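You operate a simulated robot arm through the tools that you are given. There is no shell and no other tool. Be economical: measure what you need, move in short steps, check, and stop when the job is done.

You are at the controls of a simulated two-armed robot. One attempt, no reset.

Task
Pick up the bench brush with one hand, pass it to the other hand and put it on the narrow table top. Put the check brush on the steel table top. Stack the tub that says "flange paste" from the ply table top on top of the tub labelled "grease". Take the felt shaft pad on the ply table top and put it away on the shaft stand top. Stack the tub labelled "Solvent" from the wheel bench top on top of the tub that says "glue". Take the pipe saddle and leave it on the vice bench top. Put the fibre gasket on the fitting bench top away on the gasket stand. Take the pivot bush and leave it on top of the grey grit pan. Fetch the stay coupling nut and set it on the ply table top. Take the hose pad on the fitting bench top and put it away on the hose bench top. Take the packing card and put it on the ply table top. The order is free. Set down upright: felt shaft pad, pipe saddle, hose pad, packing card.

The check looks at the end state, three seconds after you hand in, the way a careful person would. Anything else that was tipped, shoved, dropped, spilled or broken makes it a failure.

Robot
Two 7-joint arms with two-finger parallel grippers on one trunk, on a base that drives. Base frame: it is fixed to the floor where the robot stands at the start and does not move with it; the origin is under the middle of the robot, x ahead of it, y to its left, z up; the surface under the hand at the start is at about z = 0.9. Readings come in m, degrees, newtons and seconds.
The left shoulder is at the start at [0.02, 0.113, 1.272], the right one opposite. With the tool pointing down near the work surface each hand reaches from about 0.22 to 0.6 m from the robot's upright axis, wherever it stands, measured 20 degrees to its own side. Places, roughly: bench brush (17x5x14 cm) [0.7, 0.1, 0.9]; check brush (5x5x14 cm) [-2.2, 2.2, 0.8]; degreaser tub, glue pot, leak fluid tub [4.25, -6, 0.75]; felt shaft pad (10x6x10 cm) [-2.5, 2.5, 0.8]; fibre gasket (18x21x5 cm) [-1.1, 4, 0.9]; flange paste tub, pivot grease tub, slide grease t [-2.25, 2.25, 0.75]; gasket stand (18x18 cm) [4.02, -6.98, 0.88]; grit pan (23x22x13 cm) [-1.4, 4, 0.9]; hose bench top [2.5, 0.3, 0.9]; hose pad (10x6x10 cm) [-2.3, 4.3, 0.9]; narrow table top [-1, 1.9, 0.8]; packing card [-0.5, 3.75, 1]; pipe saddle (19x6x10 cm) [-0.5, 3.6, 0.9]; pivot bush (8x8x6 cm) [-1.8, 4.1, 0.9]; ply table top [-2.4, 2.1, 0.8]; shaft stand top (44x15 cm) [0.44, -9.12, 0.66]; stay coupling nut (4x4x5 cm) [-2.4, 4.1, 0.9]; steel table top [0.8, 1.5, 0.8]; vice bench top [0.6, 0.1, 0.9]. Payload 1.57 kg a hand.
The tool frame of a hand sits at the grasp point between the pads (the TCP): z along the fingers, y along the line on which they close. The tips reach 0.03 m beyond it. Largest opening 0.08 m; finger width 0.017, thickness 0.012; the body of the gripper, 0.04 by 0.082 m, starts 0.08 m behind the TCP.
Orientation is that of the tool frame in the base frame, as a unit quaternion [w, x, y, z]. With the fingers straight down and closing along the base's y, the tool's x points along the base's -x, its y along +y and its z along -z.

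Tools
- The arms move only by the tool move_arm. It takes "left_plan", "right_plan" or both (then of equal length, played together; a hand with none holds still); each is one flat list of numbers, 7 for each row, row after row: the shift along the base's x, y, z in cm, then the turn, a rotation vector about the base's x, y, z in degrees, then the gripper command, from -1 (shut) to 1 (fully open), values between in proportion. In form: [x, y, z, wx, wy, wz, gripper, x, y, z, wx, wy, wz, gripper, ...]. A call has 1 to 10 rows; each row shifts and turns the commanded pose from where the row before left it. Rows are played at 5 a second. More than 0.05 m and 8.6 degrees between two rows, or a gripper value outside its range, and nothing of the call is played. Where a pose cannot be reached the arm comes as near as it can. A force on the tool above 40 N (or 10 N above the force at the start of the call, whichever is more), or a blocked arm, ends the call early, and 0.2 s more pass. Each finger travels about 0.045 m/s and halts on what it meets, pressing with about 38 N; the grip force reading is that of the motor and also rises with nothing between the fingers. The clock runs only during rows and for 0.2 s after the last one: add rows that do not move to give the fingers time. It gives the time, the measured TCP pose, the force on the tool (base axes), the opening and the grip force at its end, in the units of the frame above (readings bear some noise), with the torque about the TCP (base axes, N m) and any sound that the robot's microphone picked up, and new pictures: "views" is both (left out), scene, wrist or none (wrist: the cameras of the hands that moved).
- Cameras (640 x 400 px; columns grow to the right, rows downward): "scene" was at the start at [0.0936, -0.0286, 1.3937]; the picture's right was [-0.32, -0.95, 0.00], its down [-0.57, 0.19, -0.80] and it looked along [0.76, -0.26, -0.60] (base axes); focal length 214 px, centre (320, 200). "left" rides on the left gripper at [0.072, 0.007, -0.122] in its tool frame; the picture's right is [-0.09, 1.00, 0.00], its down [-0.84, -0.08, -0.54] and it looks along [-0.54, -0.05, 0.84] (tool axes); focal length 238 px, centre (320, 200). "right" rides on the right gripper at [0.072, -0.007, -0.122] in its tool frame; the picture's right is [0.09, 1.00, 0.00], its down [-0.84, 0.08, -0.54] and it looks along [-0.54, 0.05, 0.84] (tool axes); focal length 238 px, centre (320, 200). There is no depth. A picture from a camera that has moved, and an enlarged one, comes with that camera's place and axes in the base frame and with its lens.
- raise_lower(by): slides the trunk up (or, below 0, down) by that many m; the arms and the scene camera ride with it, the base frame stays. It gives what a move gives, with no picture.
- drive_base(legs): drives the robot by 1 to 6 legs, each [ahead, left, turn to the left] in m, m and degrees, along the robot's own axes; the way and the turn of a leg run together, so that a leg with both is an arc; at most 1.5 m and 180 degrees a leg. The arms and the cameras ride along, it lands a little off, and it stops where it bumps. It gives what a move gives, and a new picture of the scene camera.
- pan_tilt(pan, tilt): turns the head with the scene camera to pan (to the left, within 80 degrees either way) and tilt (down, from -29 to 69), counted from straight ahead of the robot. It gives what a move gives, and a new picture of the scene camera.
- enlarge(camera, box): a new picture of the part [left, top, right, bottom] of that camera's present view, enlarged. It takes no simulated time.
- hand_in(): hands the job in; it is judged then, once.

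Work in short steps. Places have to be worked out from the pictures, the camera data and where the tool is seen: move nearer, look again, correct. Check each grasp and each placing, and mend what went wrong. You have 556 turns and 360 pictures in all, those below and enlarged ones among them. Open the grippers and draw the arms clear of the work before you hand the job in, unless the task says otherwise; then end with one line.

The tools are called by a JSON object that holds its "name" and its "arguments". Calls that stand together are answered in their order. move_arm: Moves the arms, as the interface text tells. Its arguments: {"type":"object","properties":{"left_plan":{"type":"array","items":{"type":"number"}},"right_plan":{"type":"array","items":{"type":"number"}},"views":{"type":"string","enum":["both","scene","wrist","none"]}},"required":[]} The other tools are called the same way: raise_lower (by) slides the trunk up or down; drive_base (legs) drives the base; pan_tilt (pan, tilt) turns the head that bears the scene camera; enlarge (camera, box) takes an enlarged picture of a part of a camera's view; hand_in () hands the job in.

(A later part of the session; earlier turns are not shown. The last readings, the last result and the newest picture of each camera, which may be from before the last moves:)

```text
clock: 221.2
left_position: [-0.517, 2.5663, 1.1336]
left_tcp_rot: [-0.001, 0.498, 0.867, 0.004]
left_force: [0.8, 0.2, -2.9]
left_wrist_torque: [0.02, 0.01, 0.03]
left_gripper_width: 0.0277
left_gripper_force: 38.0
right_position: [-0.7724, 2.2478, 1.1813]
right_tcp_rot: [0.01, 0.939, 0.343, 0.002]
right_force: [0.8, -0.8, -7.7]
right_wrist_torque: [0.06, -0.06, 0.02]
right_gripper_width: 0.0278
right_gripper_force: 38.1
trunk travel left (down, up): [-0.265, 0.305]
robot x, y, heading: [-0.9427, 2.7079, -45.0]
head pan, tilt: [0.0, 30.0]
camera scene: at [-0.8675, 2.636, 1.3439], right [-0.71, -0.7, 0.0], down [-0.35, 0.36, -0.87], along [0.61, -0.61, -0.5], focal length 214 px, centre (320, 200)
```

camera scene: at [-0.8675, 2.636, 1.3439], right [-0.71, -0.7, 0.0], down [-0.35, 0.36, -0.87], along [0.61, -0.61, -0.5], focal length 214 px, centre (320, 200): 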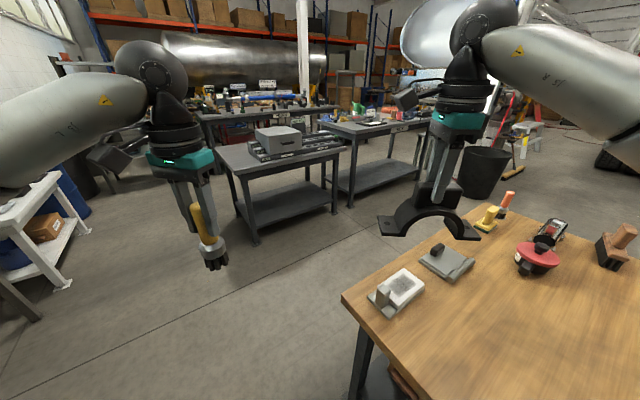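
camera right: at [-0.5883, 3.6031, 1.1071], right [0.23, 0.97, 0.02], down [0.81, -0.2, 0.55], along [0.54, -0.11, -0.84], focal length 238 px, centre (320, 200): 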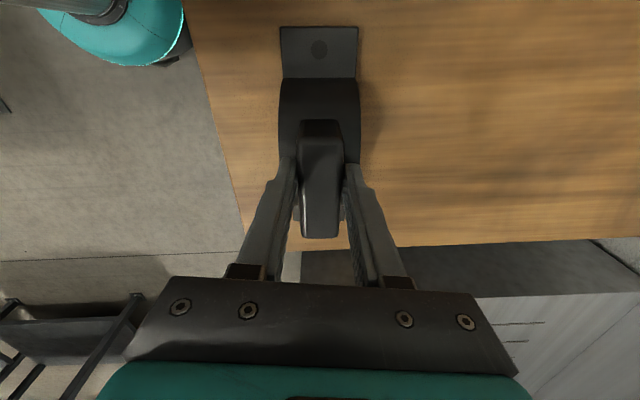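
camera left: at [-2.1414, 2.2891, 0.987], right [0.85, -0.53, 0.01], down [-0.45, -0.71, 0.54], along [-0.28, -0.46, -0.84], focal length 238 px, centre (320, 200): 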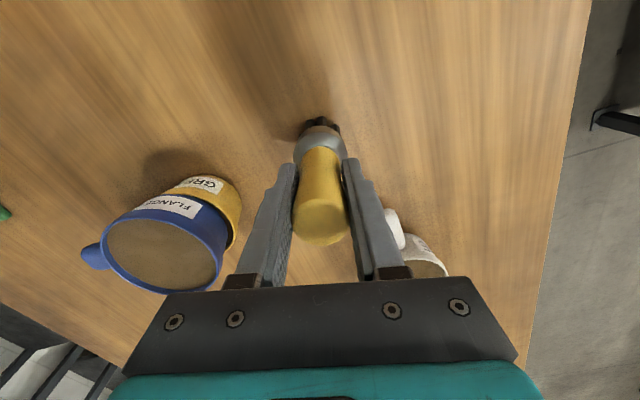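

The steel table spans x 0.35–1.27, y 1.05–2.0. I'll approach its west side, to place the check brush near its left-front free area.

{"name": "drive_base", "arguments": {"legs": [[0.42, 0.48, 35], [0.5, 0, 0], [0, -0.95, 0]]}}

{"name": "pan_tilt", "arguments": {"pan": 15, "tilt": 45}}

```text
clock: 231.7
left_position: [0.4063, 2.0743, 1.1335]
left_tcp_rot: [0.0, 0.211, 0.977, 0.004]
left_force: [0.2, -0.3, -3.4]
left_wrist_torque: [0.03, 0.0, -0.01]
left_gripper_width: 0.0276
left_gripper_force: 37.7
right_position: [0.382, 1.6656, 1.1808]
right_tcp_rot: [0.01, 0.791, 0.612, 0.005]
right_force: [0.2, 0.9, -8.9]
right_wrist_torque: [0.06, 0.02, -0.01]
right_gripper_width: 0.0278
right_gripper_force: 37.6
trunk travel left (down, up): [-0.265, 0.305]
robot x, y, heading: [-0.0265, 1.951, -9.8]
head pan, tilt: [0.0, 30.0]
camera scene: at [0.0785, 1.9272, 1.344], right [-0.17, -0.98, 0.0], down [-0.49, 0.09, -0.87], along [0.85, -0.15, -0.5], focal length 214 px, centre (320, 200)
```

scene: 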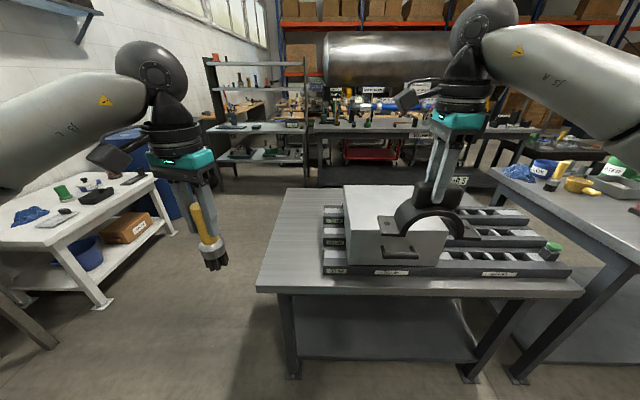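

```text
clock: 232.5
left_position: [0.4049, 2.0751, 1.1344]
left_tcp_rot: [-0.001, 0.212, 0.977, 0.004]
left_force: [-1.3, -0.3, -2.6]
left_wrist_torque: [0.03, 0.01, -0.01]
left_gripper_width: 0.0274
left_gripper_force: 38.1
right_position: [0.3821, 1.6682, 1.1822]
right_tcp_rot: [0.009, 0.791, 0.611, 0.005]
right_force: [1.1, 0.4, -9.1]
right_wrist_torque: [0.1, 0.04, 0.0]
right_gripper_width: 0.0278
right_gripper_force: 37.9
trunk travel left (down, up): [-0.265, 0.305]
robot x, y, heading: [-0.024, 1.9483, -9.9]
head pan, tilt: [15.0, 45.0]
camera scene: at [0.0704, 1.9502, 1.3214], right [0.09, -1.0, 0.0], down [-0.7, -0.06, -0.71], along [0.7, 0.06, -0.71], focal length 214 px, centre (320, 200)
```

scene: 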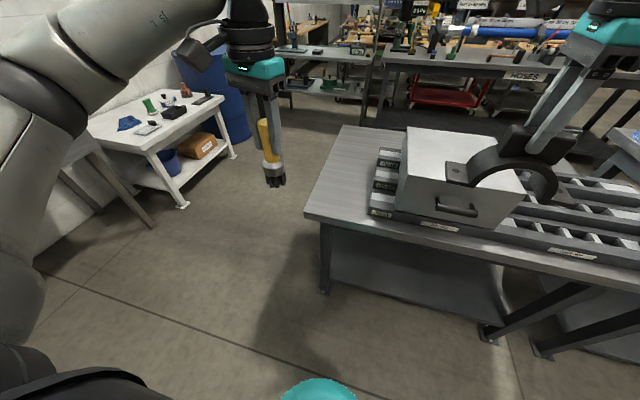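

Free strip left of the rack: centre about (0.70, 1.90). Drive closer (0.25 ahead, 0.1 right).

{"name": "drive_base", "arguments": {"legs": [[0.25, -0.1, 0]]}}

```text
clock: 234.4
left_position: [0.6362, 1.93, 1.1338]
left_tcp_rot: [-0.002, 0.214, 0.977, 0.004]
left_force: [0.0, -0.2, -3.0]
left_wrist_torque: [0.01, 0.1, -0.01]
left_gripper_width: 0.0275
left_gripper_force: 37.6
right_position: [0.6082, 1.5216, 1.1813]
right_tcp_rot: [0.01, 0.792, 0.61, 0.005]
right_force: [0.6, 0.5, -9.3]
right_wrist_torque: [0.08, 0.02, 0.03]
right_gripper_width: 0.0278
right_gripper_force: 38.4
trunk travel left (down, up): [-0.265, 0.305]
robot x, y, heading: [0.204, 1.8049, -10.2]
head pan, tilt: [15.0, 45.0]
camera scene: at [0.2993, 1.807, 1.3213], right [0.08, -1.0, 0.0], down [-0.71, -0.06, -0.71], along [0.7, 0.06, -0.71], focal length 214 px, centre (320, 200)
```

scene: 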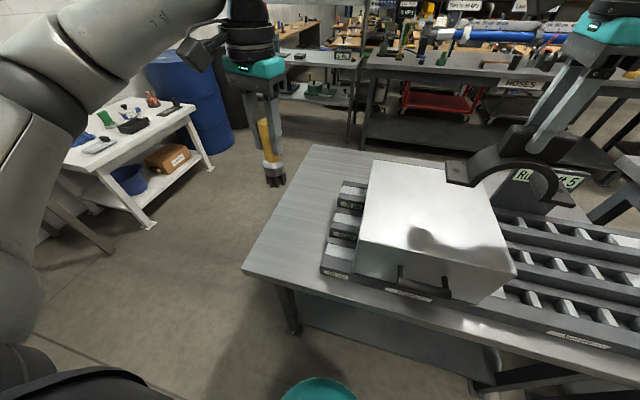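

Move over (0.73, 1.91) and lower to 0.89.

{"name": "move_arm", "arguments": {"left_plan": [3.1, -0.7, 0, 0, 0, 0, -1, 3.1, -0.7, 0, 0, 0, 0, -1, 3.2, -0.6, 0, 0, 0, 0, -1, 0, 0, -4.8, 0, 0, 0, -1, 0, 0, -4.8, 0, 0, 0, -1, 0, 0, -4.8, 0, 0, 0, -1, 0, 0, -4.8, 0, 0, 0, -1, 0, 0, -4.8, 0, 0, 0, -1], "views": "both"}}

```text
clock: 236.2
left_position: [0.7275, 1.9096, 0.8933]
left_tcp_rot: [-0.001, 0.214, 0.977, 0.004]
left_force: [0.0, 0.3, -2.4]
left_wrist_torque: [-0.01, -0.01, 0.04]
left_gripper_width: 0.0278
left_gripper_force: 37.3
right_position: [0.6096, 1.5223, 1.1817]
right_tcp_rot: [0.009, 0.793, 0.609, 0.006]
right_force: [0.0, 0.1, -8.2]
right_wrist_torque: [0.07, 0.0, 0.0]
right_gripper_width: 0.0276
right_gripper_force: 38.3
trunk travel left (down, up): [-0.265, 0.305]
robot x, y, heading: [0.2077, 1.8011, -10.2]
head pan, tilt: [15.0, 45.0]
camera scene: at [0.2989, 1.8074, 1.3214], right [0.08, -1.0, 0.0], down [-0.71, -0.06, -0.71], along [0.7, 0.06, -0.71], focal length 214 px, centre (320, 200)
camera left: at [0.6642, 1.9446, 1.0145], right [0.5, 0.87, 0.01], down [0.73, -0.43, 0.54], along [0.47, -0.26, -0.84], focal length 238 px, centre (320, 200)
```

scene: 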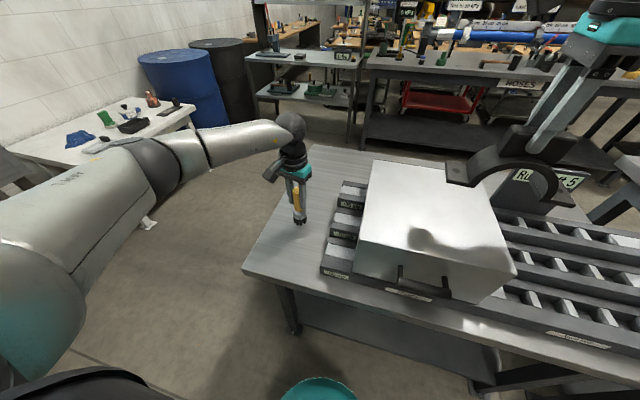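
left: 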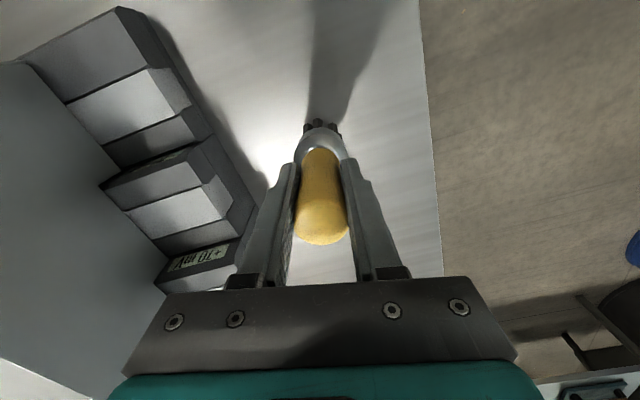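

Shift 1 cm left away from the rack, lower in small steps to contact.

{"name": "move_arm", "arguments": {"left_plan": [0.2, 0.8, -1, 0, 0, 0, -1, 0, 0, -0.8, 0, 0, 0, -1, 0, 0, -0.4, 0, 0, 0, -1, 0, 0, -0.4, 0, 0, 0, -1, 0, 0, -0.4, 0, 0, 0, -1, 0, 0, -0.4, 0, 0, 0, -1, 0, 0, -0.4, 0, 0, 0, -1, 0, 0, -0.4, 0, 0, 0, -1], "views": "none"}}

```text
clock: 238.0
left_position: [0.7318, 1.917, 0.8574]
left_tcp_rot: [0.005, 0.213, 0.977, 0.003]
left_force: [-0.8, 4.3, 33.7]
left_wrist_torque: [-0.23, -0.05, 0.02]
left_gripper_width: 0.0271
left_gripper_force: 38.2
right_position: [0.6053, 1.5228, 1.1824]
right_tcp_rot: [0.011, 0.792, 0.61, 0.006]
right_force: [0.7, 0.0, -8.0]
right_wrist_torque: [0.05, -0.01, -0.01]
right_gripper_width: 0.0276
right_gripper_force: 38.0
trunk travel left (down, up): [-0.265, 0.305]
robot x, y, heading: [0.2062, 1.8076, -10.3]
head pan, tilt: [15.0, 45.0]
```

Contact. Relieve 5 mm, open partially, rise.

{"name": "move_arm", "arguments": {"left_plan": [0, 0, 0.3, 0, 0, 0, -1, 0, 0, 0.2, 0, 0, 0, -1, 0, 0, 0, 0, 0, 0, 0, 0, 0, 0, 0, 0, 0, 0.4, 0, 0, 0, 0, 0, 0, 0.4, 0, 0, 4, 0, 0, 0, 0.4, 0, 0, 4.8, 0, 0, 0, 0.4, 0, 0, 4.8, 0, 0, 0, 0.6, 0, 0, 4.8, 0, 0, 0, 1, 0, 0, 4.8, 0, 0, 0, 1], "views": "both"}}

```text
clock: 240.2
left_position: [0.7316, 1.9191, 1.0887]
left_tcp_rot: [-0.001, 0.215, 0.977, 0.005]
left_force: [0.1, 0.0, 0.4]
left_wrist_torque: [0.0, 0.02, 0.0]
left_gripper_width: 0.0801
left_gripper_force: 0.0
right_position: [0.6064, 1.5215, 1.181]
right_tcp_rot: [0.009, 0.793, 0.61, 0.004]
right_force: [-0.4, -0.3, -9.1]
right_wrist_torque: [0.07, 0.0, 0.01]
right_gripper_width: 0.028
right_gripper_force: 38.1
trunk travel left (down, up): [-0.265, 0.305]
robot x, y, heading: [0.2021, 1.8028, -10.2]
head pan, tilt: [15.0, 45.0]
camera scene: at [0.2982, 1.807, 1.3214], right [0.08, -1.0, 0.0], down [-0.7, -0.06, -0.71], along [0.7, 0.06, -0.71], focal length 214 px, centre (320, 200)
camera left: at [0.6676, 1.9536, 1.2107], right [0.5, 0.87, 0.01], down [0.73, -0.43, 0.54], along [0.47, -0.26, -0.84], focal length 238 px, centre (320, 200)
```

scene: 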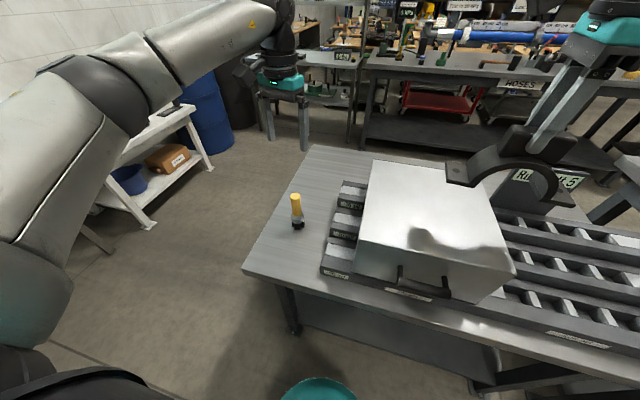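
left: 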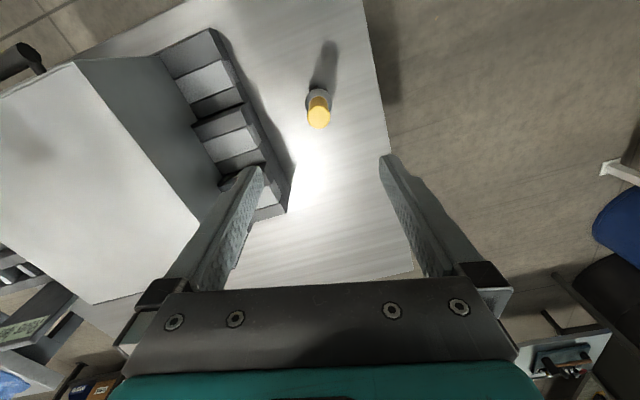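

Check brush stands. Next, saddle to the vice bench: tuck the left hand, back off, sidestep right to in front of the vice bench.

{"name": "move_arm", "arguments": {"left_plan": [-4, 1.5, 2, 0, 0, 0, 1, -4, 1.5, 2, 0, 0, 0, 1, -4, 1.5, 0, 0, 0, 0, 1], "views": "none"}}

{"name": "drive_base", "arguments": {"legs": [[-0.3, 0, 0], [0, -1.42, -5]]}}

{"name": "pan_tilt", "arguments": {"pan": 0, "tilt": 38}}

```text
clock: 241.0
left_position: [0.6098, 1.9629, 1.1287]
left_tcp_rot: [-0.002, 0.214, 0.977, 0.004]
left_force: [1.0, 0.6, 0.3]
left_wrist_torque: [-0.02, -0.02, 0.02]
left_gripper_width: 0.08
left_gripper_force: 0.0
right_position: [0.6081, 1.5228, 1.1829]
right_tcp_rot: [0.01, 0.793, 0.609, 0.006]
right_force: [-0.9, 0.7, -8.4]
right_wrist_torque: [0.09, 0.0, -0.01]
right_gripper_width: 0.0277
right_gripper_force: 38.1
trunk travel left (down, up): [-0.265, 0.305]
robot x, y, heading: [0.2066, 1.8029, -10.3]
head pan, tilt: [15.0, 45.0]
```

```text
clock: 249.5
left_position: [0.0096, 0.6324, 1.1287]
left_tcp_rot: [-0.001, 0.262, 0.965, 0.004]
left_force: [-0.7, -0.9, 0.2]
left_wrist_torque: [-0.01, -0.03, 0.0]
left_gripper_width: 0.08
left_gripper_force: 0.0
right_position: [-0.034, 0.1935, 1.1817]
right_tcp_rot: [0.009, 0.821, 0.571, 0.005]
right_force: [0.1, -1.3, -8.1]
right_wrist_torque: [0.06, 0.01, 0.02]
right_gripper_width: 0.0276
right_gripper_force: 37.9
trunk travel left (down, up): [-0.265, 0.305]
robot x, y, heading: [-0.4067, 0.5123, -15.9]
head pan, tilt: [15.0, 45.0]
camera scene: at [-0.315, 0.5084, 1.3214], right [-0.01, -1.0, 0.0], down [-0.71, 0.01, -0.71], along [0.71, -0.01, -0.71], focal length 214 px, centre (320, 200)
```

scene: 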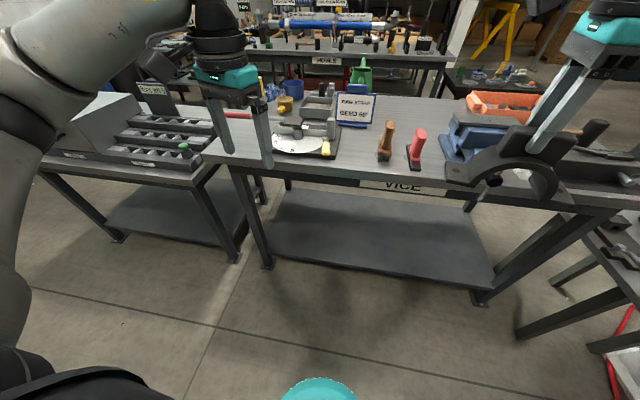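

```text
clock: 250.3
left_position: [0.0095, 0.632, 1.1296]
left_tcp_rot: [0.0, 0.261, 0.965, 0.004]
left_force: [0.1, -0.4, -0.9]
left_wrist_torque: [0.01, 0.01, 0.01]
left_gripper_width: 0.08
left_gripper_force: 0.0
right_position: [-0.0341, 0.196, 1.1816]
right_tcp_rot: [0.009, 0.821, 0.571, 0.004]
right_force: [-0.9, 0.7, -8.9]
right_wrist_torque: [0.08, 0.03, 0.02]
right_gripper_width: 0.0278
right_gripper_force: 38.2
trunk travel left (down, up): [-0.265, 0.305]
robot x, y, heading: [-0.4081, 0.5143, -15.7]
head pan, tilt: [0.0, 38.0]
camera scene: at [-0.3132, 0.4864, 1.3316], right [-0.27, -0.96, 0.0], down [-0.59, 0.17, -0.79], along [0.76, -0.21, -0.62], focal length 214 px, centre (320, 200)
```

scene: 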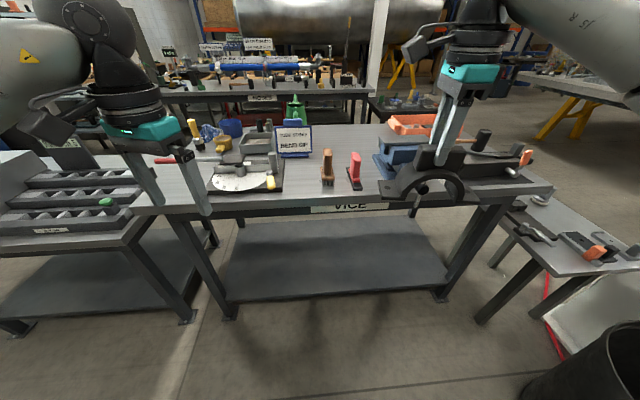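

Bench edge is 0.62 m ahead and parallel. Raise the trunk 6 cm for clearance, then drive 0.47 m forward.

{"name": "raise_lower", "arguments": {"by": 0.06}}

{"name": "drive_base", "arguments": {"legs": [[0.47, 0, 0]]}}

```text
clock: 251.3
left_position: [0.0104, 0.6326, 1.1886]
left_tcp_rot: [-0.001, 0.261, 0.965, 0.004]
left_force: [0.3, -0.4, 0.2]
left_wrist_torque: [0.02, 0.01, 0.01]
left_gripper_width: 0.0801
left_gripper_force: 0.2
right_position: [-0.0336, 0.1959, 1.2413]
right_tcp_rot: [0.01, 0.822, 0.57, 0.004]
right_force: [-0.3, -0.3, -8.7]
right_wrist_torque: [0.06, -0.03, -0.02]
right_gripper_width: 0.0279
right_gripper_force: 37.8
trunk travel left (down, up): [-0.325, 0.245]
robot x, y, heading: [-0.4041, 0.513, -15.8]
head pan, tilt: [0.0, 38.0]
```

```text
clock: 254.2
left_position: [0.4722, 0.5037, 1.1887]
left_tcp_rot: [-0.001, 0.26, 0.966, 0.003]
left_force: [-0.5, 0.5, 0.2]
left_wrist_torque: [-0.01, 0.0, 0.0]
left_gripper_width: 0.0801
left_gripper_force: 0.0
right_position: [0.4295, 0.0667, 1.2421]
right_tcp_rot: [0.01, 0.82, 0.572, 0.004]
right_force: [0.7, -0.6, -9.3]
right_wrist_torque: [0.04, 0.0, 0.02]
right_gripper_width: 0.0276
right_gripper_force: 38.2
trunk travel left (down, up): [-0.325, 0.245]
robot x, y, heading: [0.0514, 0.3843, -16.0]
head pan, tilt: [0.0, 38.0]
camera scene: at [0.1494, 0.3568, 1.3916], right [-0.27, -0.96, 0.0], down [-0.59, 0.17, -0.79], along [0.76, -0.21, -0.62], focal length 214 px, centre (320, 200)
```

scene: 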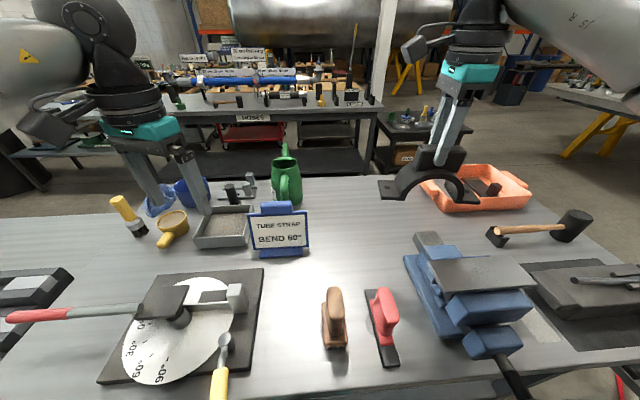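

Free spot between sign and vice: place the saddle at (0.565, 0.125). Move over it and lower to ~1.03.

{"name": "move_arm", "arguments": {"right_plan": [3.4, 1.5, 0, 0, 0, 0, -1, 3.4, 1.5, 0, 0, 0, 0, -1, 3.4, 1.5, 0, 0, 0, 0, -1, 3.3, 1.3, 0, 0, 0, 0, -1, 0, 0, -4.8, 0, 0, 0, -1, 0, 0, -4.8, 0, 0, 0, -1, 0, 0, -4.8, 0, 0, 0, -1, 0, 0, -4.8, 0, 0, 0, -1], "views": "both"}}

```text
clock: 256.0
left_position: [0.4733, 0.5039, 1.1882]
left_tcp_rot: [-0.001, 0.26, 0.966, 0.004]
left_force: [-0.5, -0.4, 0.2]
left_wrist_torque: [0.03, 0.02, 0.02]
left_gripper_width: 0.0798
left_gripper_force: 0.0
right_position: [0.5527, 0.1197, 1.0482]
right_tcp_rot: [0.01, 0.82, 0.572, 0.005]
right_force: [0.4, -0.5, -8.2]
right_wrist_torque: [0.13, -0.03, -0.02]
right_gripper_width: 0.0279
right_gripper_force: 38.8
right hand out of reach, approached as far as the arm can: row 4
trunk travel left (down, up): [-0.325, 0.245]
robot x, y, heading: [0.0524, 0.3844, -15.3]
head pan, tilt: [0.0, 38.0]
camera scene: at [0.1494, 0.357, 1.3916], right [-0.27, -0.96, 0.0], down [-0.59, 0.17, -0.79], along [0.76, -0.21, -0.62], focal length 214 px, centre (320, 200)
camera right: at [0.5685, 0.1903, 1.1696], right [0.97, -0.26, 0.02], down [-0.23, -0.81, 0.55], along [-0.12, -0.53, -0.84], focal length 238 px, centre (320, 200)
```

scene: 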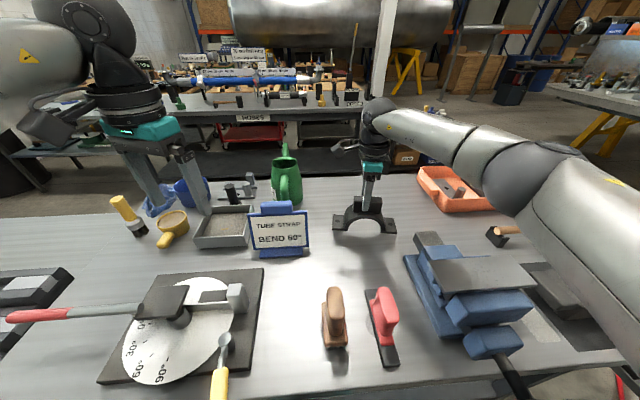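
right: 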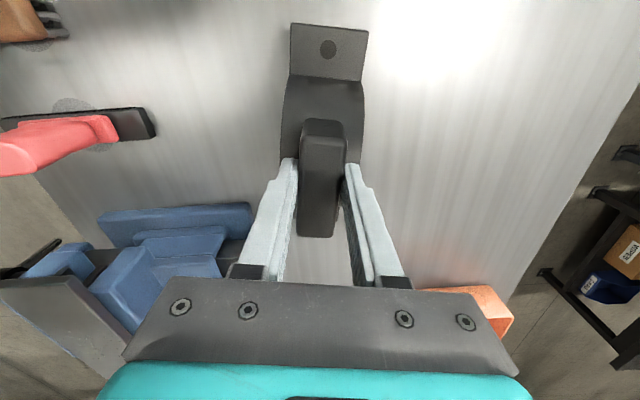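

Spot is clear. Lower in small steps to contact (expected about 0.985).

{"name": "move_arm", "arguments": {"right_plan": [0, 0, -3, 0, 0, 0, -1, 0, 0, -1.5, 0, 0, 0, -1, 0, 0, -0.6, 0, 0, 0, -1, 0, 0, -0.4, 0, 0, 0, -1, 0, 0, -0.4, 0, 0, 0, -1, 0, 0, -0.4, 0, 0, 0, -1, 0, 0, -0.4, 0, 0, 0, -1], "views": "none"}}

```text
clock: 257.2
left_position: [0.4701, 0.5044, 1.1895]
left_tcp_rot: [-0.001, 0.259, 0.966, 0.004]
left_force: [-0.1, 0.5, 0.3]
left_wrist_torque: [-0.03, 0.0, 0.01]
left_gripper_width: 0.0803
left_gripper_force: 0.1
right_position: [0.5521, 0.1202, 0.9967]
right_tcp_rot: [0.011, 0.82, 0.572, 0.008]
right_force: [-8.5, -0.2, 12.5]
right_wrist_torque: [0.25, 1.39, 0.01]
right_gripper_width: 0.0277
right_gripper_force: 37.7
trunk travel left (down, up): [-0.325, 0.245]
robot x, y, heading: [0.0557, 0.3856, -15.5]
head pan, tilt: [0.0, 38.0]
stopped in row 6 (right hand): the force on the tool passed its limit at 43 N (the readings are from after the stop); the commanded pose is now the measured one
```

Contact at 0.997. Relieve slightly, open and rise.

{"name": "move_arm", "arguments": {"right_plan": [0, 0, 0.15, 0, 0, 0, -1, 0, 0, 0, 0, 0, 0, -0.1, 0, 0, 0, 0, 0, 0, 0.4, 0, 0, 0, 0, 0, 0, 1, 0, 0, 0, 0, 0, 0, 1, 0, 0, 3, 0, 0, 0, 1, 0, 0, 4.5, 0, 0, 0, 1, 0, 0, 4.5, 0, 0, 0, 1, 0, 0, 4.5, 0, 0, 0, 1, 0, 0, 4.5, 0, 0, 0, 1], "views": "both"}}

```text
clock: 259.4
left_position: [0.4708, 0.5042, 1.1886]
left_tcp_rot: [0.0, 0.259, 0.966, 0.003]
left_force: [0.1, -0.3, 0.3]
left_wrist_torque: [0.0, -0.01, 0.0]
left_gripper_width: 0.0797
left_gripper_force: 0.0
right_position: [0.5541, 0.1216, 1.2079]
right_tcp_rot: [0.013, 0.82, 0.572, 0.008]
right_force: [0.4, 0.4, 0.4]
right_wrist_torque: [-0.02, -0.01, 0.0]
right_gripper_width: 0.08
right_gripper_force: 0.1
trunk travel left (down, up): [-0.325, 0.245]
robot x, y, heading: [0.0537, 0.3849, -15.9]
head pan, tilt: [0.0, 38.0]
camera scene: at [0.148, 0.3581, 1.3918], right [-0.27, -0.96, 0.0], down [-0.59, 0.16, -0.79], along [0.76, -0.21, -0.62], focal length 214 px, centre (320, 200)
camera right: at [0.5682, 0.1926, 1.3301], right [0.97, -0.26, 0.03], down [-0.23, -0.81, 0.54], along [-0.12, -0.53, -0.84], focal length 238 px, centre (320, 200)
```

scene: 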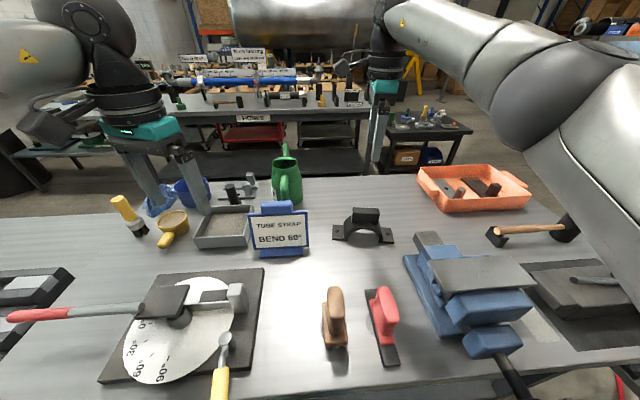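
right: 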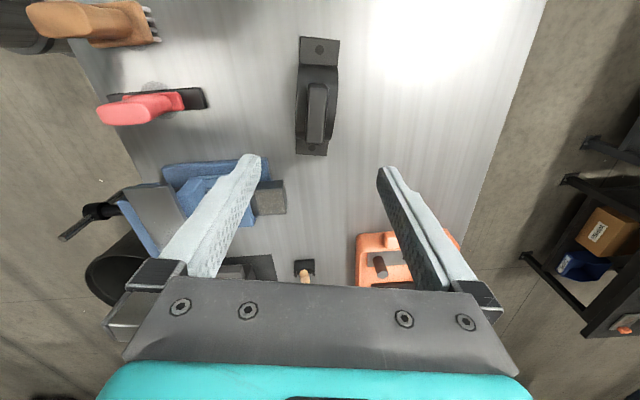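

Saddle stands upright on the vice bench. Tuck the right arm and drive back to the fitting bench.

{"name": "move_arm", "arguments": {"right_plan": [-4.5, 0.5, 0, 0, 0, 0, 1, -4.5, 0.5, 0, 0, 0, 0, 1, -4.5, 0, 0, 0, 0, 0, 1], "views": "none"}}

{"name": "drive_base", "arguments": {"legs": [[-0.5, 0, 0], [0, 0, 106], [0, -0.2, 0], [1.5, 0, 0], [0.8, 0, 0], [0, 0, -13]]}}

```text
clock: 260.2
left_position: [0.4703, 0.5038, 1.1894]
left_tcp_rot: [0.0, 0.259, 0.966, 0.005]
left_force: [-0.4, -0.4, 0.6]
left_wrist_torque: [0.02, 0.0, -0.01]
left_gripper_width: 0.0801
left_gripper_force: 0.1
right_position: [0.4172, 0.1301, 1.206]
right_tcp_rot: [0.013, 0.821, 0.571, 0.009]
right_force: [0.6, 0.7, -0.3]
right_wrist_torque: [-0.01, -0.05, 0.02]
right_gripper_width: 0.0797
right_gripper_force: 0.1
trunk travel left (down, up): [-0.325, 0.245]
robot x, y, heading: [0.0593, 0.3844, -15.6]
head pan, tilt: [0.0, 38.0]
```

```text
clock: 280.7
left_position: [-0.3824, 3.2554, 1.1896]
left_tcp_rot: [-0.004, -0.523, 0.852, 0.001]
left_force: [0.0, -0.3, -0.6]
left_wrist_torque: [-0.01, 0.0, -0.01]
left_gripper_width: 0.0802
left_gripper_force: 0.1
right_position: [-0.0073, 3.2247, 1.2057]
right_tcp_rot: [0.002, 0.149, 0.989, 0.015]
right_force: [-0.2, 0.2, -0.5]
right_wrist_torque: [0.01, 0.02, 0.01]
right_gripper_width: 0.0799
right_gripper_force: 0.1
trunk travel left (down, up): [-0.325, 0.245]
robot x, y, heading: [-0.2394, 2.8469, 77.5]
head pan, tilt: [0.0, 38.0]
camera scene: at [-0.2172, 2.9389, 1.3917], right [0.98, -0.21, 0.0], down [-0.13, -0.6, -0.79], along [0.17, 0.77, -0.62], focal length 214 px, centre (320, 200)
```

scene: 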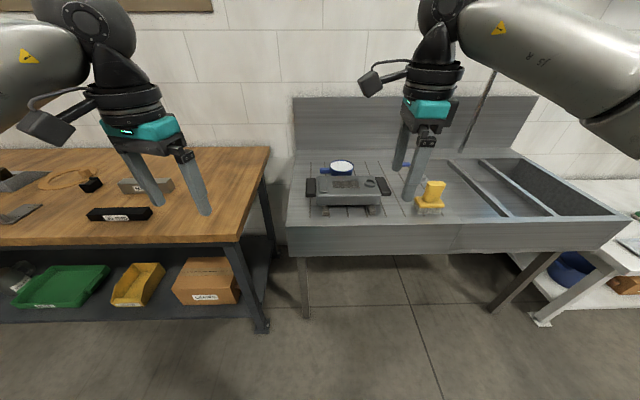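

{"name": "drive_base", "arguments": {"legs": [[0, 1.5, 0], [0, 0.74, 0], [0.26, 0, 0]]}}

{"name": "pan_tilt", "arguments": {"pan": 5, "tilt": 45}}

```text
clock: 293.3
left_position: [-2.5443, 3.9632, 1.1885]
left_tcp_rot: [-0.003, -0.532, 0.847, 0.002]
left_force: [0.2, 0.4, -0.2]
left_wrist_torque: [0.0, 0.01, 0.01]
left_gripper_width: 0.0801
left_gripper_force: 0.1
right_position: [-2.1665, 3.9406, 1.2055]
right_tcp_rot: [0.003, 0.138, 0.99, 0.015]
right_force: [-0.2, 0.5, 0.4]
right_wrist_torque: [-0.02, 0.03, -0.05]
right_gripper_width: 0.0802
right_gripper_force: 0.2
trunk travel left (down, up): [-0.325, 0.245]
robot x, y, heading: [-2.3926, 3.5548, 78.7]
head pan, tilt: [0.0, 38.0]
camera scene: at [-2.3725, 3.6509, 1.3916], right [0.98, -0.2, 0.0], down [-0.12, -0.6, -0.79], along [0.15, 0.77, -0.62], focal length 214 px, centre (320, 200)
```

scene: 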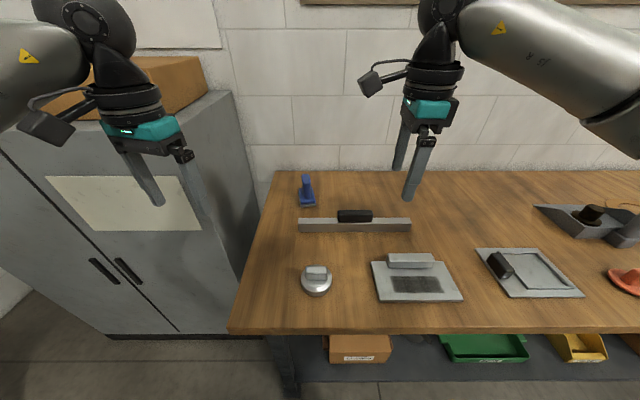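

```text
clock: 294.0
left_position: [-2.5438, 3.9618, 1.1892]
left_tcp_rot: [-0.003, -0.532, 0.847, 0.003]
left_force: [0.1, -0.9, 0.4]
left_wrist_torque: [0.0, 0.02, -0.02]
left_gripper_width: 0.0801
left_gripper_force: 0.1
right_position: [-2.1681, 3.9389, 1.2065]
right_tcp_rot: [0.004, 0.138, 0.99, 0.015]
right_force: [0.3, -0.2, 0.0]
right_wrist_torque: [0.01, 0.0, -0.02]
right_gripper_width: 0.0802
right_gripper_force: 0.1
trunk travel left (down, up): [-0.325, 0.245]
robot x, y, heading: [-2.3927, 3.558, 78.6]
head pan, tilt: [5.0, 45.0]
camera scene: at [-2.3807, 3.6461, 1.3815], right [0.99, -0.11, 0.0], down [-0.08, -0.7, -0.71], along [0.08, 0.7, -0.71], focal length 214 px, centre (320, 200)
```

scene: 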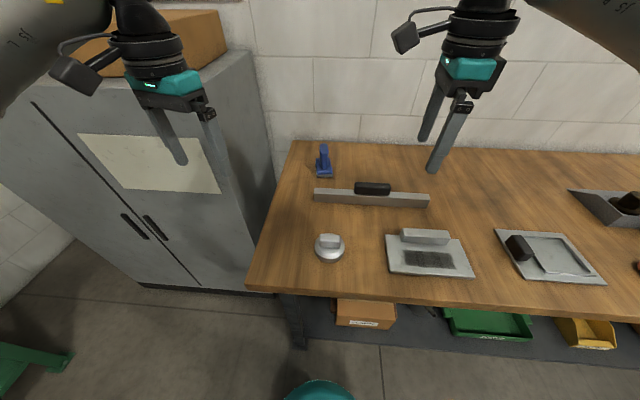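

{"name": "enlarge", "arguments": {"camera": "scene", "box": [272, 130, 400, 210]}}

{"name": "enlarge", "arguments": {"camera": "left", "box": [0, 0, 640, 400]}}

```text
5.00 times, centred on (336, 170) of scene
camera zoom: at [-2.3807, 3.6461, 1.3815], right [0.99, -0.11, 0.0], down [-0.08, -0.7, -0.71], along [0.08, 0.7, -0.71], focal length 1072 px, centre (240, 350)
```

zoom: 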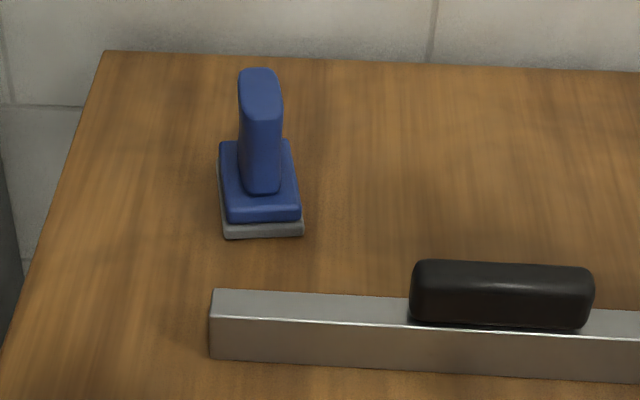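

```text
1.00 times, centred on (320, 200) of left (not enlarged: the box is as wide or as high as the picture)
camera zoom: at [-2.5811, 3.9008, 1.311], right [-0.86, 0.52, 0.01], down [0.44, 0.72, 0.54], along [0.27, 0.46, -0.84], focal length 238 px, centre (320, 200)
```

zoom: 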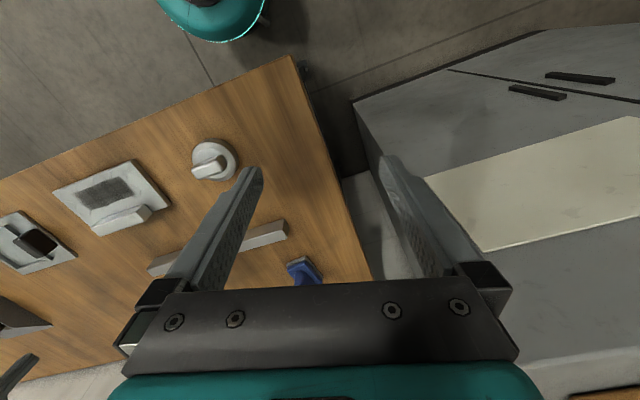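

Pad handle slab is thin along the robot's lateral axis, at (-2.29, 4.30), top ~0.985. Drive 12 cm closer and 10 cm right; then rotate the left hand +25° and tilt forward 30°.

{"name": "drive_base", "arguments": {"legs": [[0.12, -0.1, 0]]}}

{"name": "move_arm", "arguments": {"left_plan": [3, 2, 0, 0, 0, 8.3, 1, 3, 2, 0, 0, 0, 8.3, 1, 3, 2, 0, 0, 0, 8.3, 1, 1, 2, 0, 7.4, -0.8, 0, 1, 1, 2, 0, 7.4, -0.8, 0, 1, 0, 2, 0, 7.4, -0.8, 0, 1, 0, 2, 0, 7.4, -0.8, 0, 1], "views": "both"}}

```text
clock: 295.4
left_position: [-2.4256, 4.0591, 1.1885]
left_tcp_rot: [-0.004, -0.533, 0.846, 0.002]
left_force: [0.1, -0.5, -1.0]
left_wrist_torque: [0.01, 0.0, 0.04]
left_gripper_width: 0.08
left_gripper_force: 0.0
right_position: [-2.0493, 4.0391, 1.2052]
right_tcp_rot: [0.001, 0.136, 0.991, 0.014]
right_force: [0.8, -0.4, 0.3]
right_wrist_torque: [0.01, 0.04, -0.01]
right_gripper_width: 0.0797
right_gripper_force: 0.1
trunk travel left (down, up): [-0.325, 0.245]
robot x, y, heading: [-2.2732, 3.6525, 78.9]
head pan, tilt: [5.0, 45.0]
camera scene: at [-2.2614, 3.7442, 1.3814], right [0.99, -0.11, 0.0], down [-0.08, -0.7, -0.71], along [0.07, 0.7, -0.71], focal length 214 px, centre (320, 200)
```

scene: 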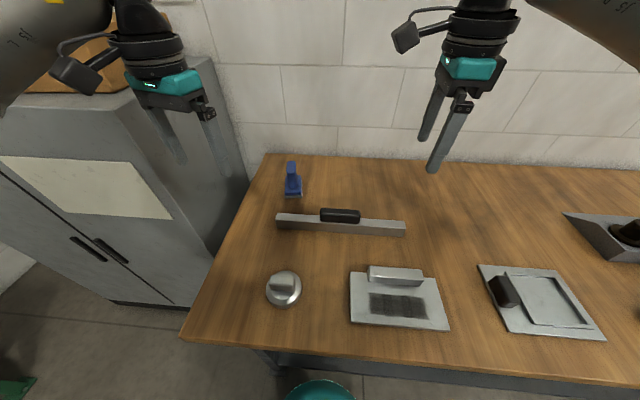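

```text
clock: 296.9
left_position: [-2.3167, 4.2005, 1.1889]
left_tcp_rot: [0.197, -0.68, 0.687, 0.164]
left_force: [-0.3, -0.4, -0.3]
left_wrist_torque: [0.0, 0.01, 0.01]
left_gripper_width: 0.08
left_gripper_force: 0.0
right_position: [-2.0504, 4.0382, 1.2058]
right_tcp_rot: [0.004, 0.137, 0.99, 0.015]
right_force: [-0.2, 0.0, 0.0]
right_wrist_torque: [0.01, -0.02, 0.01]
right_gripper_width: 0.08
right_gripper_force: 0.1
trunk travel left (down, up): [-0.325, 0.245]
robot x, y, heading: [-2.277, 3.6532, 78.9]
head pan, tilt: [5.0, 45.0]
camera scene: at [-2.2621, 3.7437, 1.3814], right [0.99, -0.11, 0.0], down [-0.07, -0.7, -0.71], along [0.07, 0.7, -0.71], focal length 214 px, centre (320, 200)
camera left: at [-2.3296, 4.0771, 1.2588], right [-0.99, 0.1, 0.0], down [0.05, 0.46, 0.89], along [0.09, 0.88, -0.46], focal length 238 px, centre (320, 200)
```

scene: 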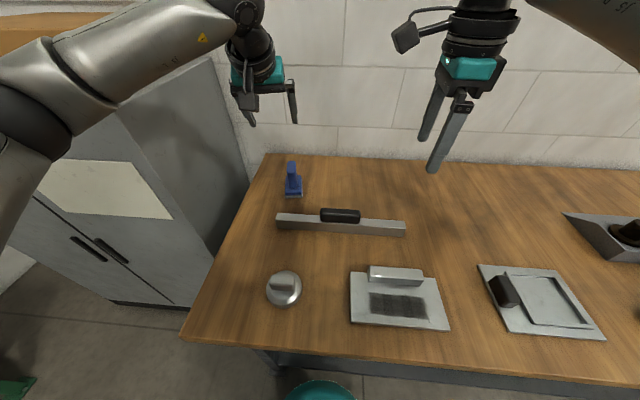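
left: 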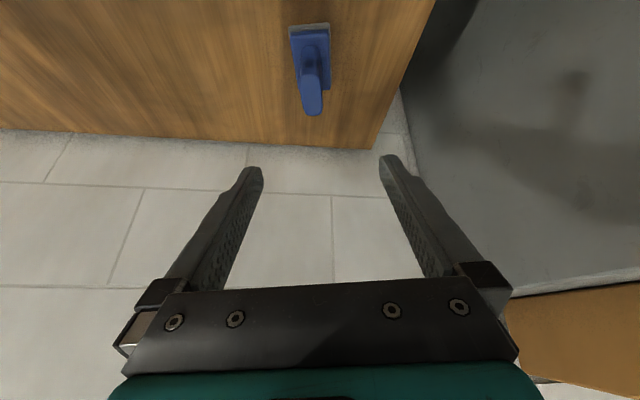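

Aligned with the pad's handle at (-2.296, 4.30). Descend to pre-grasp and then along the tool axis, close.

{"name": "move_arm", "arguments": {"left_plan": [0.5, 1.2, -4, 0, 0, 0, 1, 0.5, 1.2, -4, 0, 0, 0, 1, 0.5, 1.15, -4, 0, 0, 0, 1, 0.2, 2, -3.5, 0, 0, 0, 1, 0.2, 2, -3.5, 0, 0, 0, 1, 0.2, 1.9, -3.4, 0, 0, 0, 1], "views": "wrist"}}

```text
clock: 298.4
left_position: [-2.2951, 4.2948, 0.9652]
left_tcp_rot: [0.196, -0.68, 0.687, 0.164]
left_force: [0.4, 0.4, 0.5]
left_wrist_torque: [-0.05, 0.02, -0.01]
left_gripper_width: 0.0802
left_gripper_force: 0.0
right_position: [-2.0491, 4.0387, 1.2064]
right_tcp_rot: [0.003, 0.136, 0.991, 0.016]
right_force: [-0.2, -0.1, -1.3]
right_wrist_torque: [-0.02, -0.01, -0.02]
right_gripper_width: 0.0801
right_gripper_force: 0.0
trunk travel left (down, up): [-0.325, 0.245]
robot x, y, heading: [-2.2764, 3.6548, 78.9]
head pan, tilt: [5.0, 45.0]
camera left: at [-2.3075, 4.1719, 1.0355], right [-0.99, 0.1, 0.01], down [0.05, 0.46, 0.89], along [0.09, 0.88, -0.46], focal length 238 px, centre (320, 200)
```

left: 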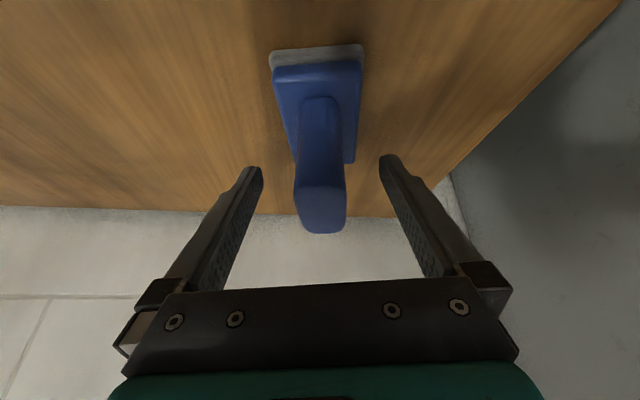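

Handle is between the fingers. Close and lift.

{"name": "move_arm", "arguments": {"left_plan": [0, 0, 0, 0, 0, 0, -1, 0, 0, 0, 0, 0, 0, -1, 0, 0, 0, 0, 0, 0, -1, 0, 0, 0, 0, 0, 0, -1, 0, 0, 0, 0, 0, 0, -1, 0, 0, 0, 0, 0, 0, -1, 0, 0, 3, 0, 0, 0, -1, 0, 0, 4, 0, 0, 0, -1], "views": "wrist"}}

```text
clock: 300.1
left_position: [-2.2942, 4.2949, 1.038]
left_tcp_rot: [0.195, -0.681, 0.687, 0.163]
left_force: [-1.8, 1.6, -2.8]
left_wrist_torque: [0.0, 0.04, 0.01]
left_gripper_width: 0.0295
left_gripper_force: 37.9
right_position: [-2.0486, 4.0376, 1.2053]
right_tcp_rot: [0.002, 0.137, 0.99, 0.016]
right_force: [0.4, -0.3, 0.1]
right_wrist_torque: [0.0, 0.04, -0.01]
right_gripper_width: 0.0798
right_gripper_force: 0.1
trunk travel left (down, up): [-0.325, 0.245]
robot x, y, heading: [-2.2764, 3.6561, 78.9]
head pan, tilt: [5.0, 45.0]
camera left: at [-2.3068, 4.1713, 1.1082], right [-0.99, 0.1, 0.0], down [0.05, 0.46, 0.89], along [0.09, 0.88, -0.46], focal length 238 px, centre (320, 200)
```

left: 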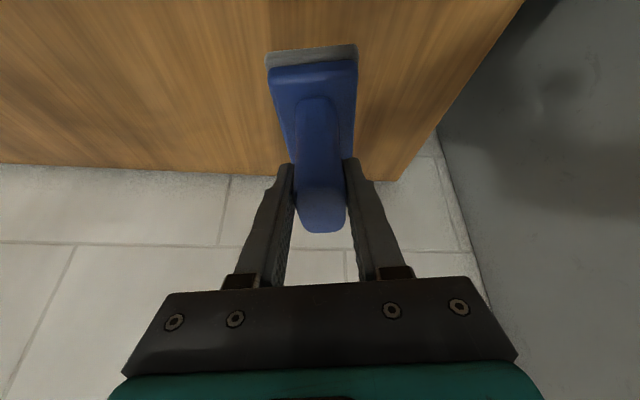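

Hose pad held. Lift and retract, then shift right along the bench to take the fibre gasket with the right hand too.

{"name": "move_arm", "arguments": {"left_plan": [0, 0, 4.8, 0, 0, 0, -1, 0, 0, 4.8, 0, 0, 0, -1, 0, 0, 4.8, 0, 0, 0, -1, -0.9, -4.7, 0, 0, 0, 0, -1, -0.9, -4.7, 0, 0, 0, 0, -1, -0.9, -4.7, 0, 0, 0, 0, -1, -0.9, -4.7, 0, 0, 0, 0, -1], "views": "none"}}

{"name": "drive_base", "arguments": {"legs": [[-0.05, 0, -1.5], [0, -0.94, 0]]}}

```text
clock: 301.8
left_position: [-2.3331, 4.1055, 1.1799]
left_tcp_rot: [0.196, -0.681, 0.686, 0.164]
left_force: [-0.6, -0.8, -1.8]
left_wrist_torque: [-0.03, 0.04, -0.01]
left_gripper_width: 0.0299
left_gripper_force: 38.0
right_position: [-2.0498, 4.0371, 1.2055]
right_tcp_rot: [0.003, 0.136, 0.991, 0.015]
right_force: [1.0, -0.8, -0.4]
right_wrist_torque: [0.03, -0.03, -0.01]
right_gripper_width: 0.08
right_gripper_force: 0.0
trunk travel left (down, up): [-0.325, 0.245]
robot x, y, heading: [-2.2768, 3.6534, 78.7]
head pan, tilt: [5.0, 45.0]
```

```text
clock: 307.1
left_position: [-1.4241, 3.8568, 1.1801]
left_tcp_rot: [0.197, -0.673, 0.695, 0.162]
left_force: [0.0, 0.0, -2.0]
left_wrist_torque: [-0.02, 0.01, 0.01]
left_gripper_width: 0.0299
left_gripper_force: 37.8
right_position: [-1.1418, 3.7811, 1.2058]
right_tcp_rot: [0.002, 0.148, 0.989, 0.015]
right_force: [0.2, -0.2, 0.4]
right_wrist_torque: [0.01, 0.02, 0.0]
right_gripper_width: 0.0798
right_gripper_force: 0.0
trunk travel left (down, up): [-0.325, 0.245]
robot x, y, heading: [-1.3753, 3.4046, 77.6]
head pan, tilt: [5.0, 45.0]
camera scene: at [-1.362, 3.492, 1.3814], right [0.99, -0.13, 0.0], down [-0.09, -0.7, -0.71], along [0.09, 0.7, -0.71], focal length 214 px, centre (320, 200)
```

scene: 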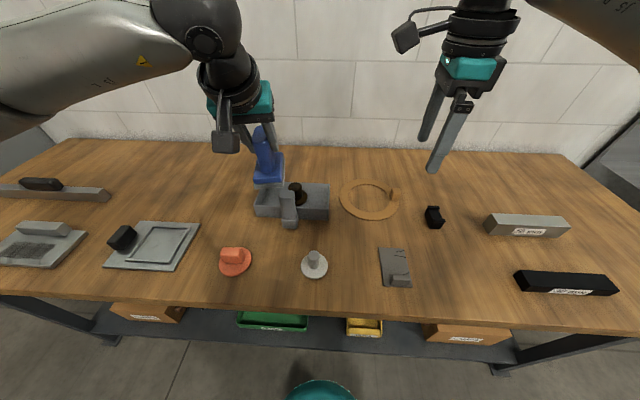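

{"name": "enlarge", "arguments": {"camera": "scene", "box": [324, 165, 420, 225]}}

{"name": "enlarge", "arguments": {"camera": "right", "box": [0, 0, 640, 400]}}

```text
6.67 times, centred on (372, 195) of scene
camera zoom: at [-1.362, 3.492, 1.3814], right [0.99, -0.13, 0.0], down [-0.09, -0.7, -0.71], along [0.09, 0.7, -0.71], focal length 1430 px, centre (-27, 233)
```

zoom: 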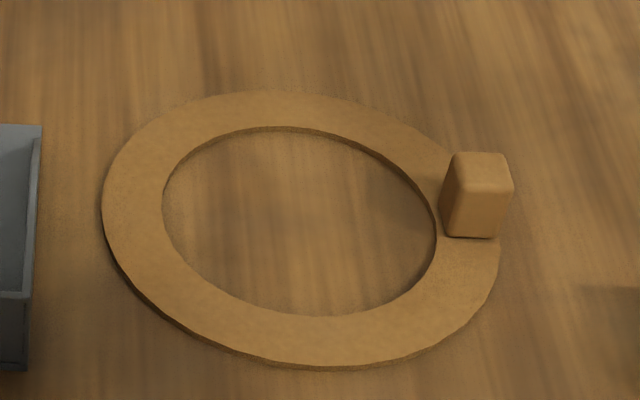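

```text
1.00 times, centred on (320, 200) of right (not enlarged: the box is as wide or as high as the picture)
camera zoom: at [-1.2146, 3.7922, 1.3272], right [0.2, 0.98, 0.03], down [0.82, -0.19, 0.54], along [0.54, -0.09, -0.84], focal length 238 px, centre (320, 200)
```

zoom: 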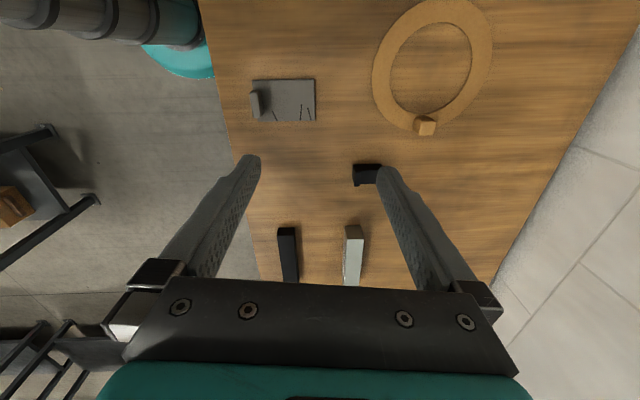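

Block on the ring at (-1.07, 3.951). Drive 6 cm closer, then move the right hand above it.

{"name": "drive_base", "arguments": {"legs": [[0.06, 0, 0]]}}

{"name": "move_arm", "arguments": {"right_plan": [1.2, 2.2, -3, 0, 0, 0, 1, 1.2, 2.2, -3, 0, 0, 0, 1, 1.2, 2.2, -3, 0, 0, 0, 1, 1.2, 2.2, -3, 0, 0, 0, 1, 1.0, 2.2, -3, 0, 0, 0, 1], "views": "wrist"}}

```text
clock: 308.1
left_position: [-1.4108, 3.9156, 1.1805]
left_tcp_rot: [0.198, -0.671, 0.696, 0.161]
left_force: [0.5, 1.0, -2.2]
left_wrist_torque: [-0.05, 0.0, 0.01]
left_gripper_width: 0.0297
left_gripper_force: 38.1
right_position: [-1.1298, 3.84, 1.2052]
right_tcp_rot: [0.003, 0.149, 0.989, 0.014]
right_force: [-0.8, 0.5, -0.3]
right_wrist_torque: [-0.01, 0.03, -0.02]
right_gripper_width: 0.08
right_gripper_force: 0.0
trunk travel left (down, up): [-0.325, 0.245]
robot x, y, heading: [-1.3629, 3.4579, 77.7]
head pan, tilt: [5.0, 45.0]
camera scene: at [-1.3491, 3.5511, 1.3813], right [0.99, -0.13, 0.0], down [-0.09, -0.7, -0.71], along [0.09, 0.7, -0.71], focal length 214 px, centre (320, 200)
```

scene: 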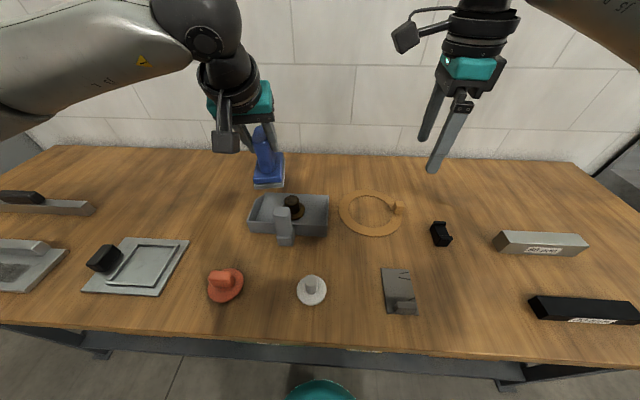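

```text
clock: 309.3
left_position: [-1.4107, 3.915, 1.1785]
left_tcp_rot: [0.198, -0.672, 0.696, 0.161]
left_force: [0.3, -0.4, -1.5]
left_wrist_torque: [-0.05, 0.02, 0.04]
left_gripper_width: 0.0296
left_gripper_force: 37.8
right_position: [-1.0716, 3.9483, 1.0542]
right_tcp_rot: [0.004, 0.148, 0.989, 0.015]
right_force: [-0.7, 0.5, 1.2]
right_wrist_torque: [0.02, -0.01, 0.01]
right_gripper_width: 0.08
right_gripper_force: 0.0
trunk travel left (down, up): [-0.325, 0.245]
robot x, y, heading: [-1.3636, 3.4608, 77.4]
head pan, tilt: [5.0, 45.0]
camera right: at [-1.1433, 3.9596, 1.1754], right [0.2, 0.98, 0.03], down [0.82, -0.19, 0.55], along [0.54, -0.09, -0.84], focal length 238 px, centre (320, 200)
```

right: 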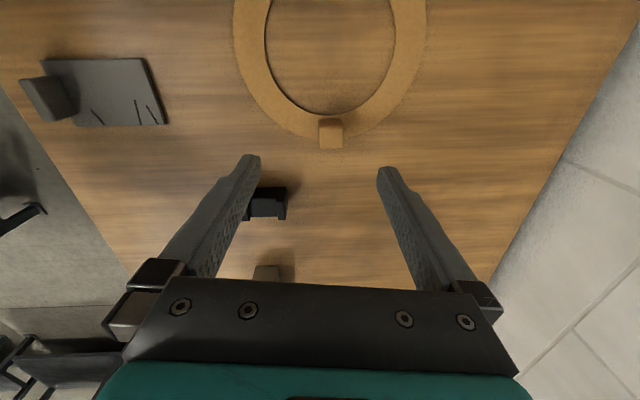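

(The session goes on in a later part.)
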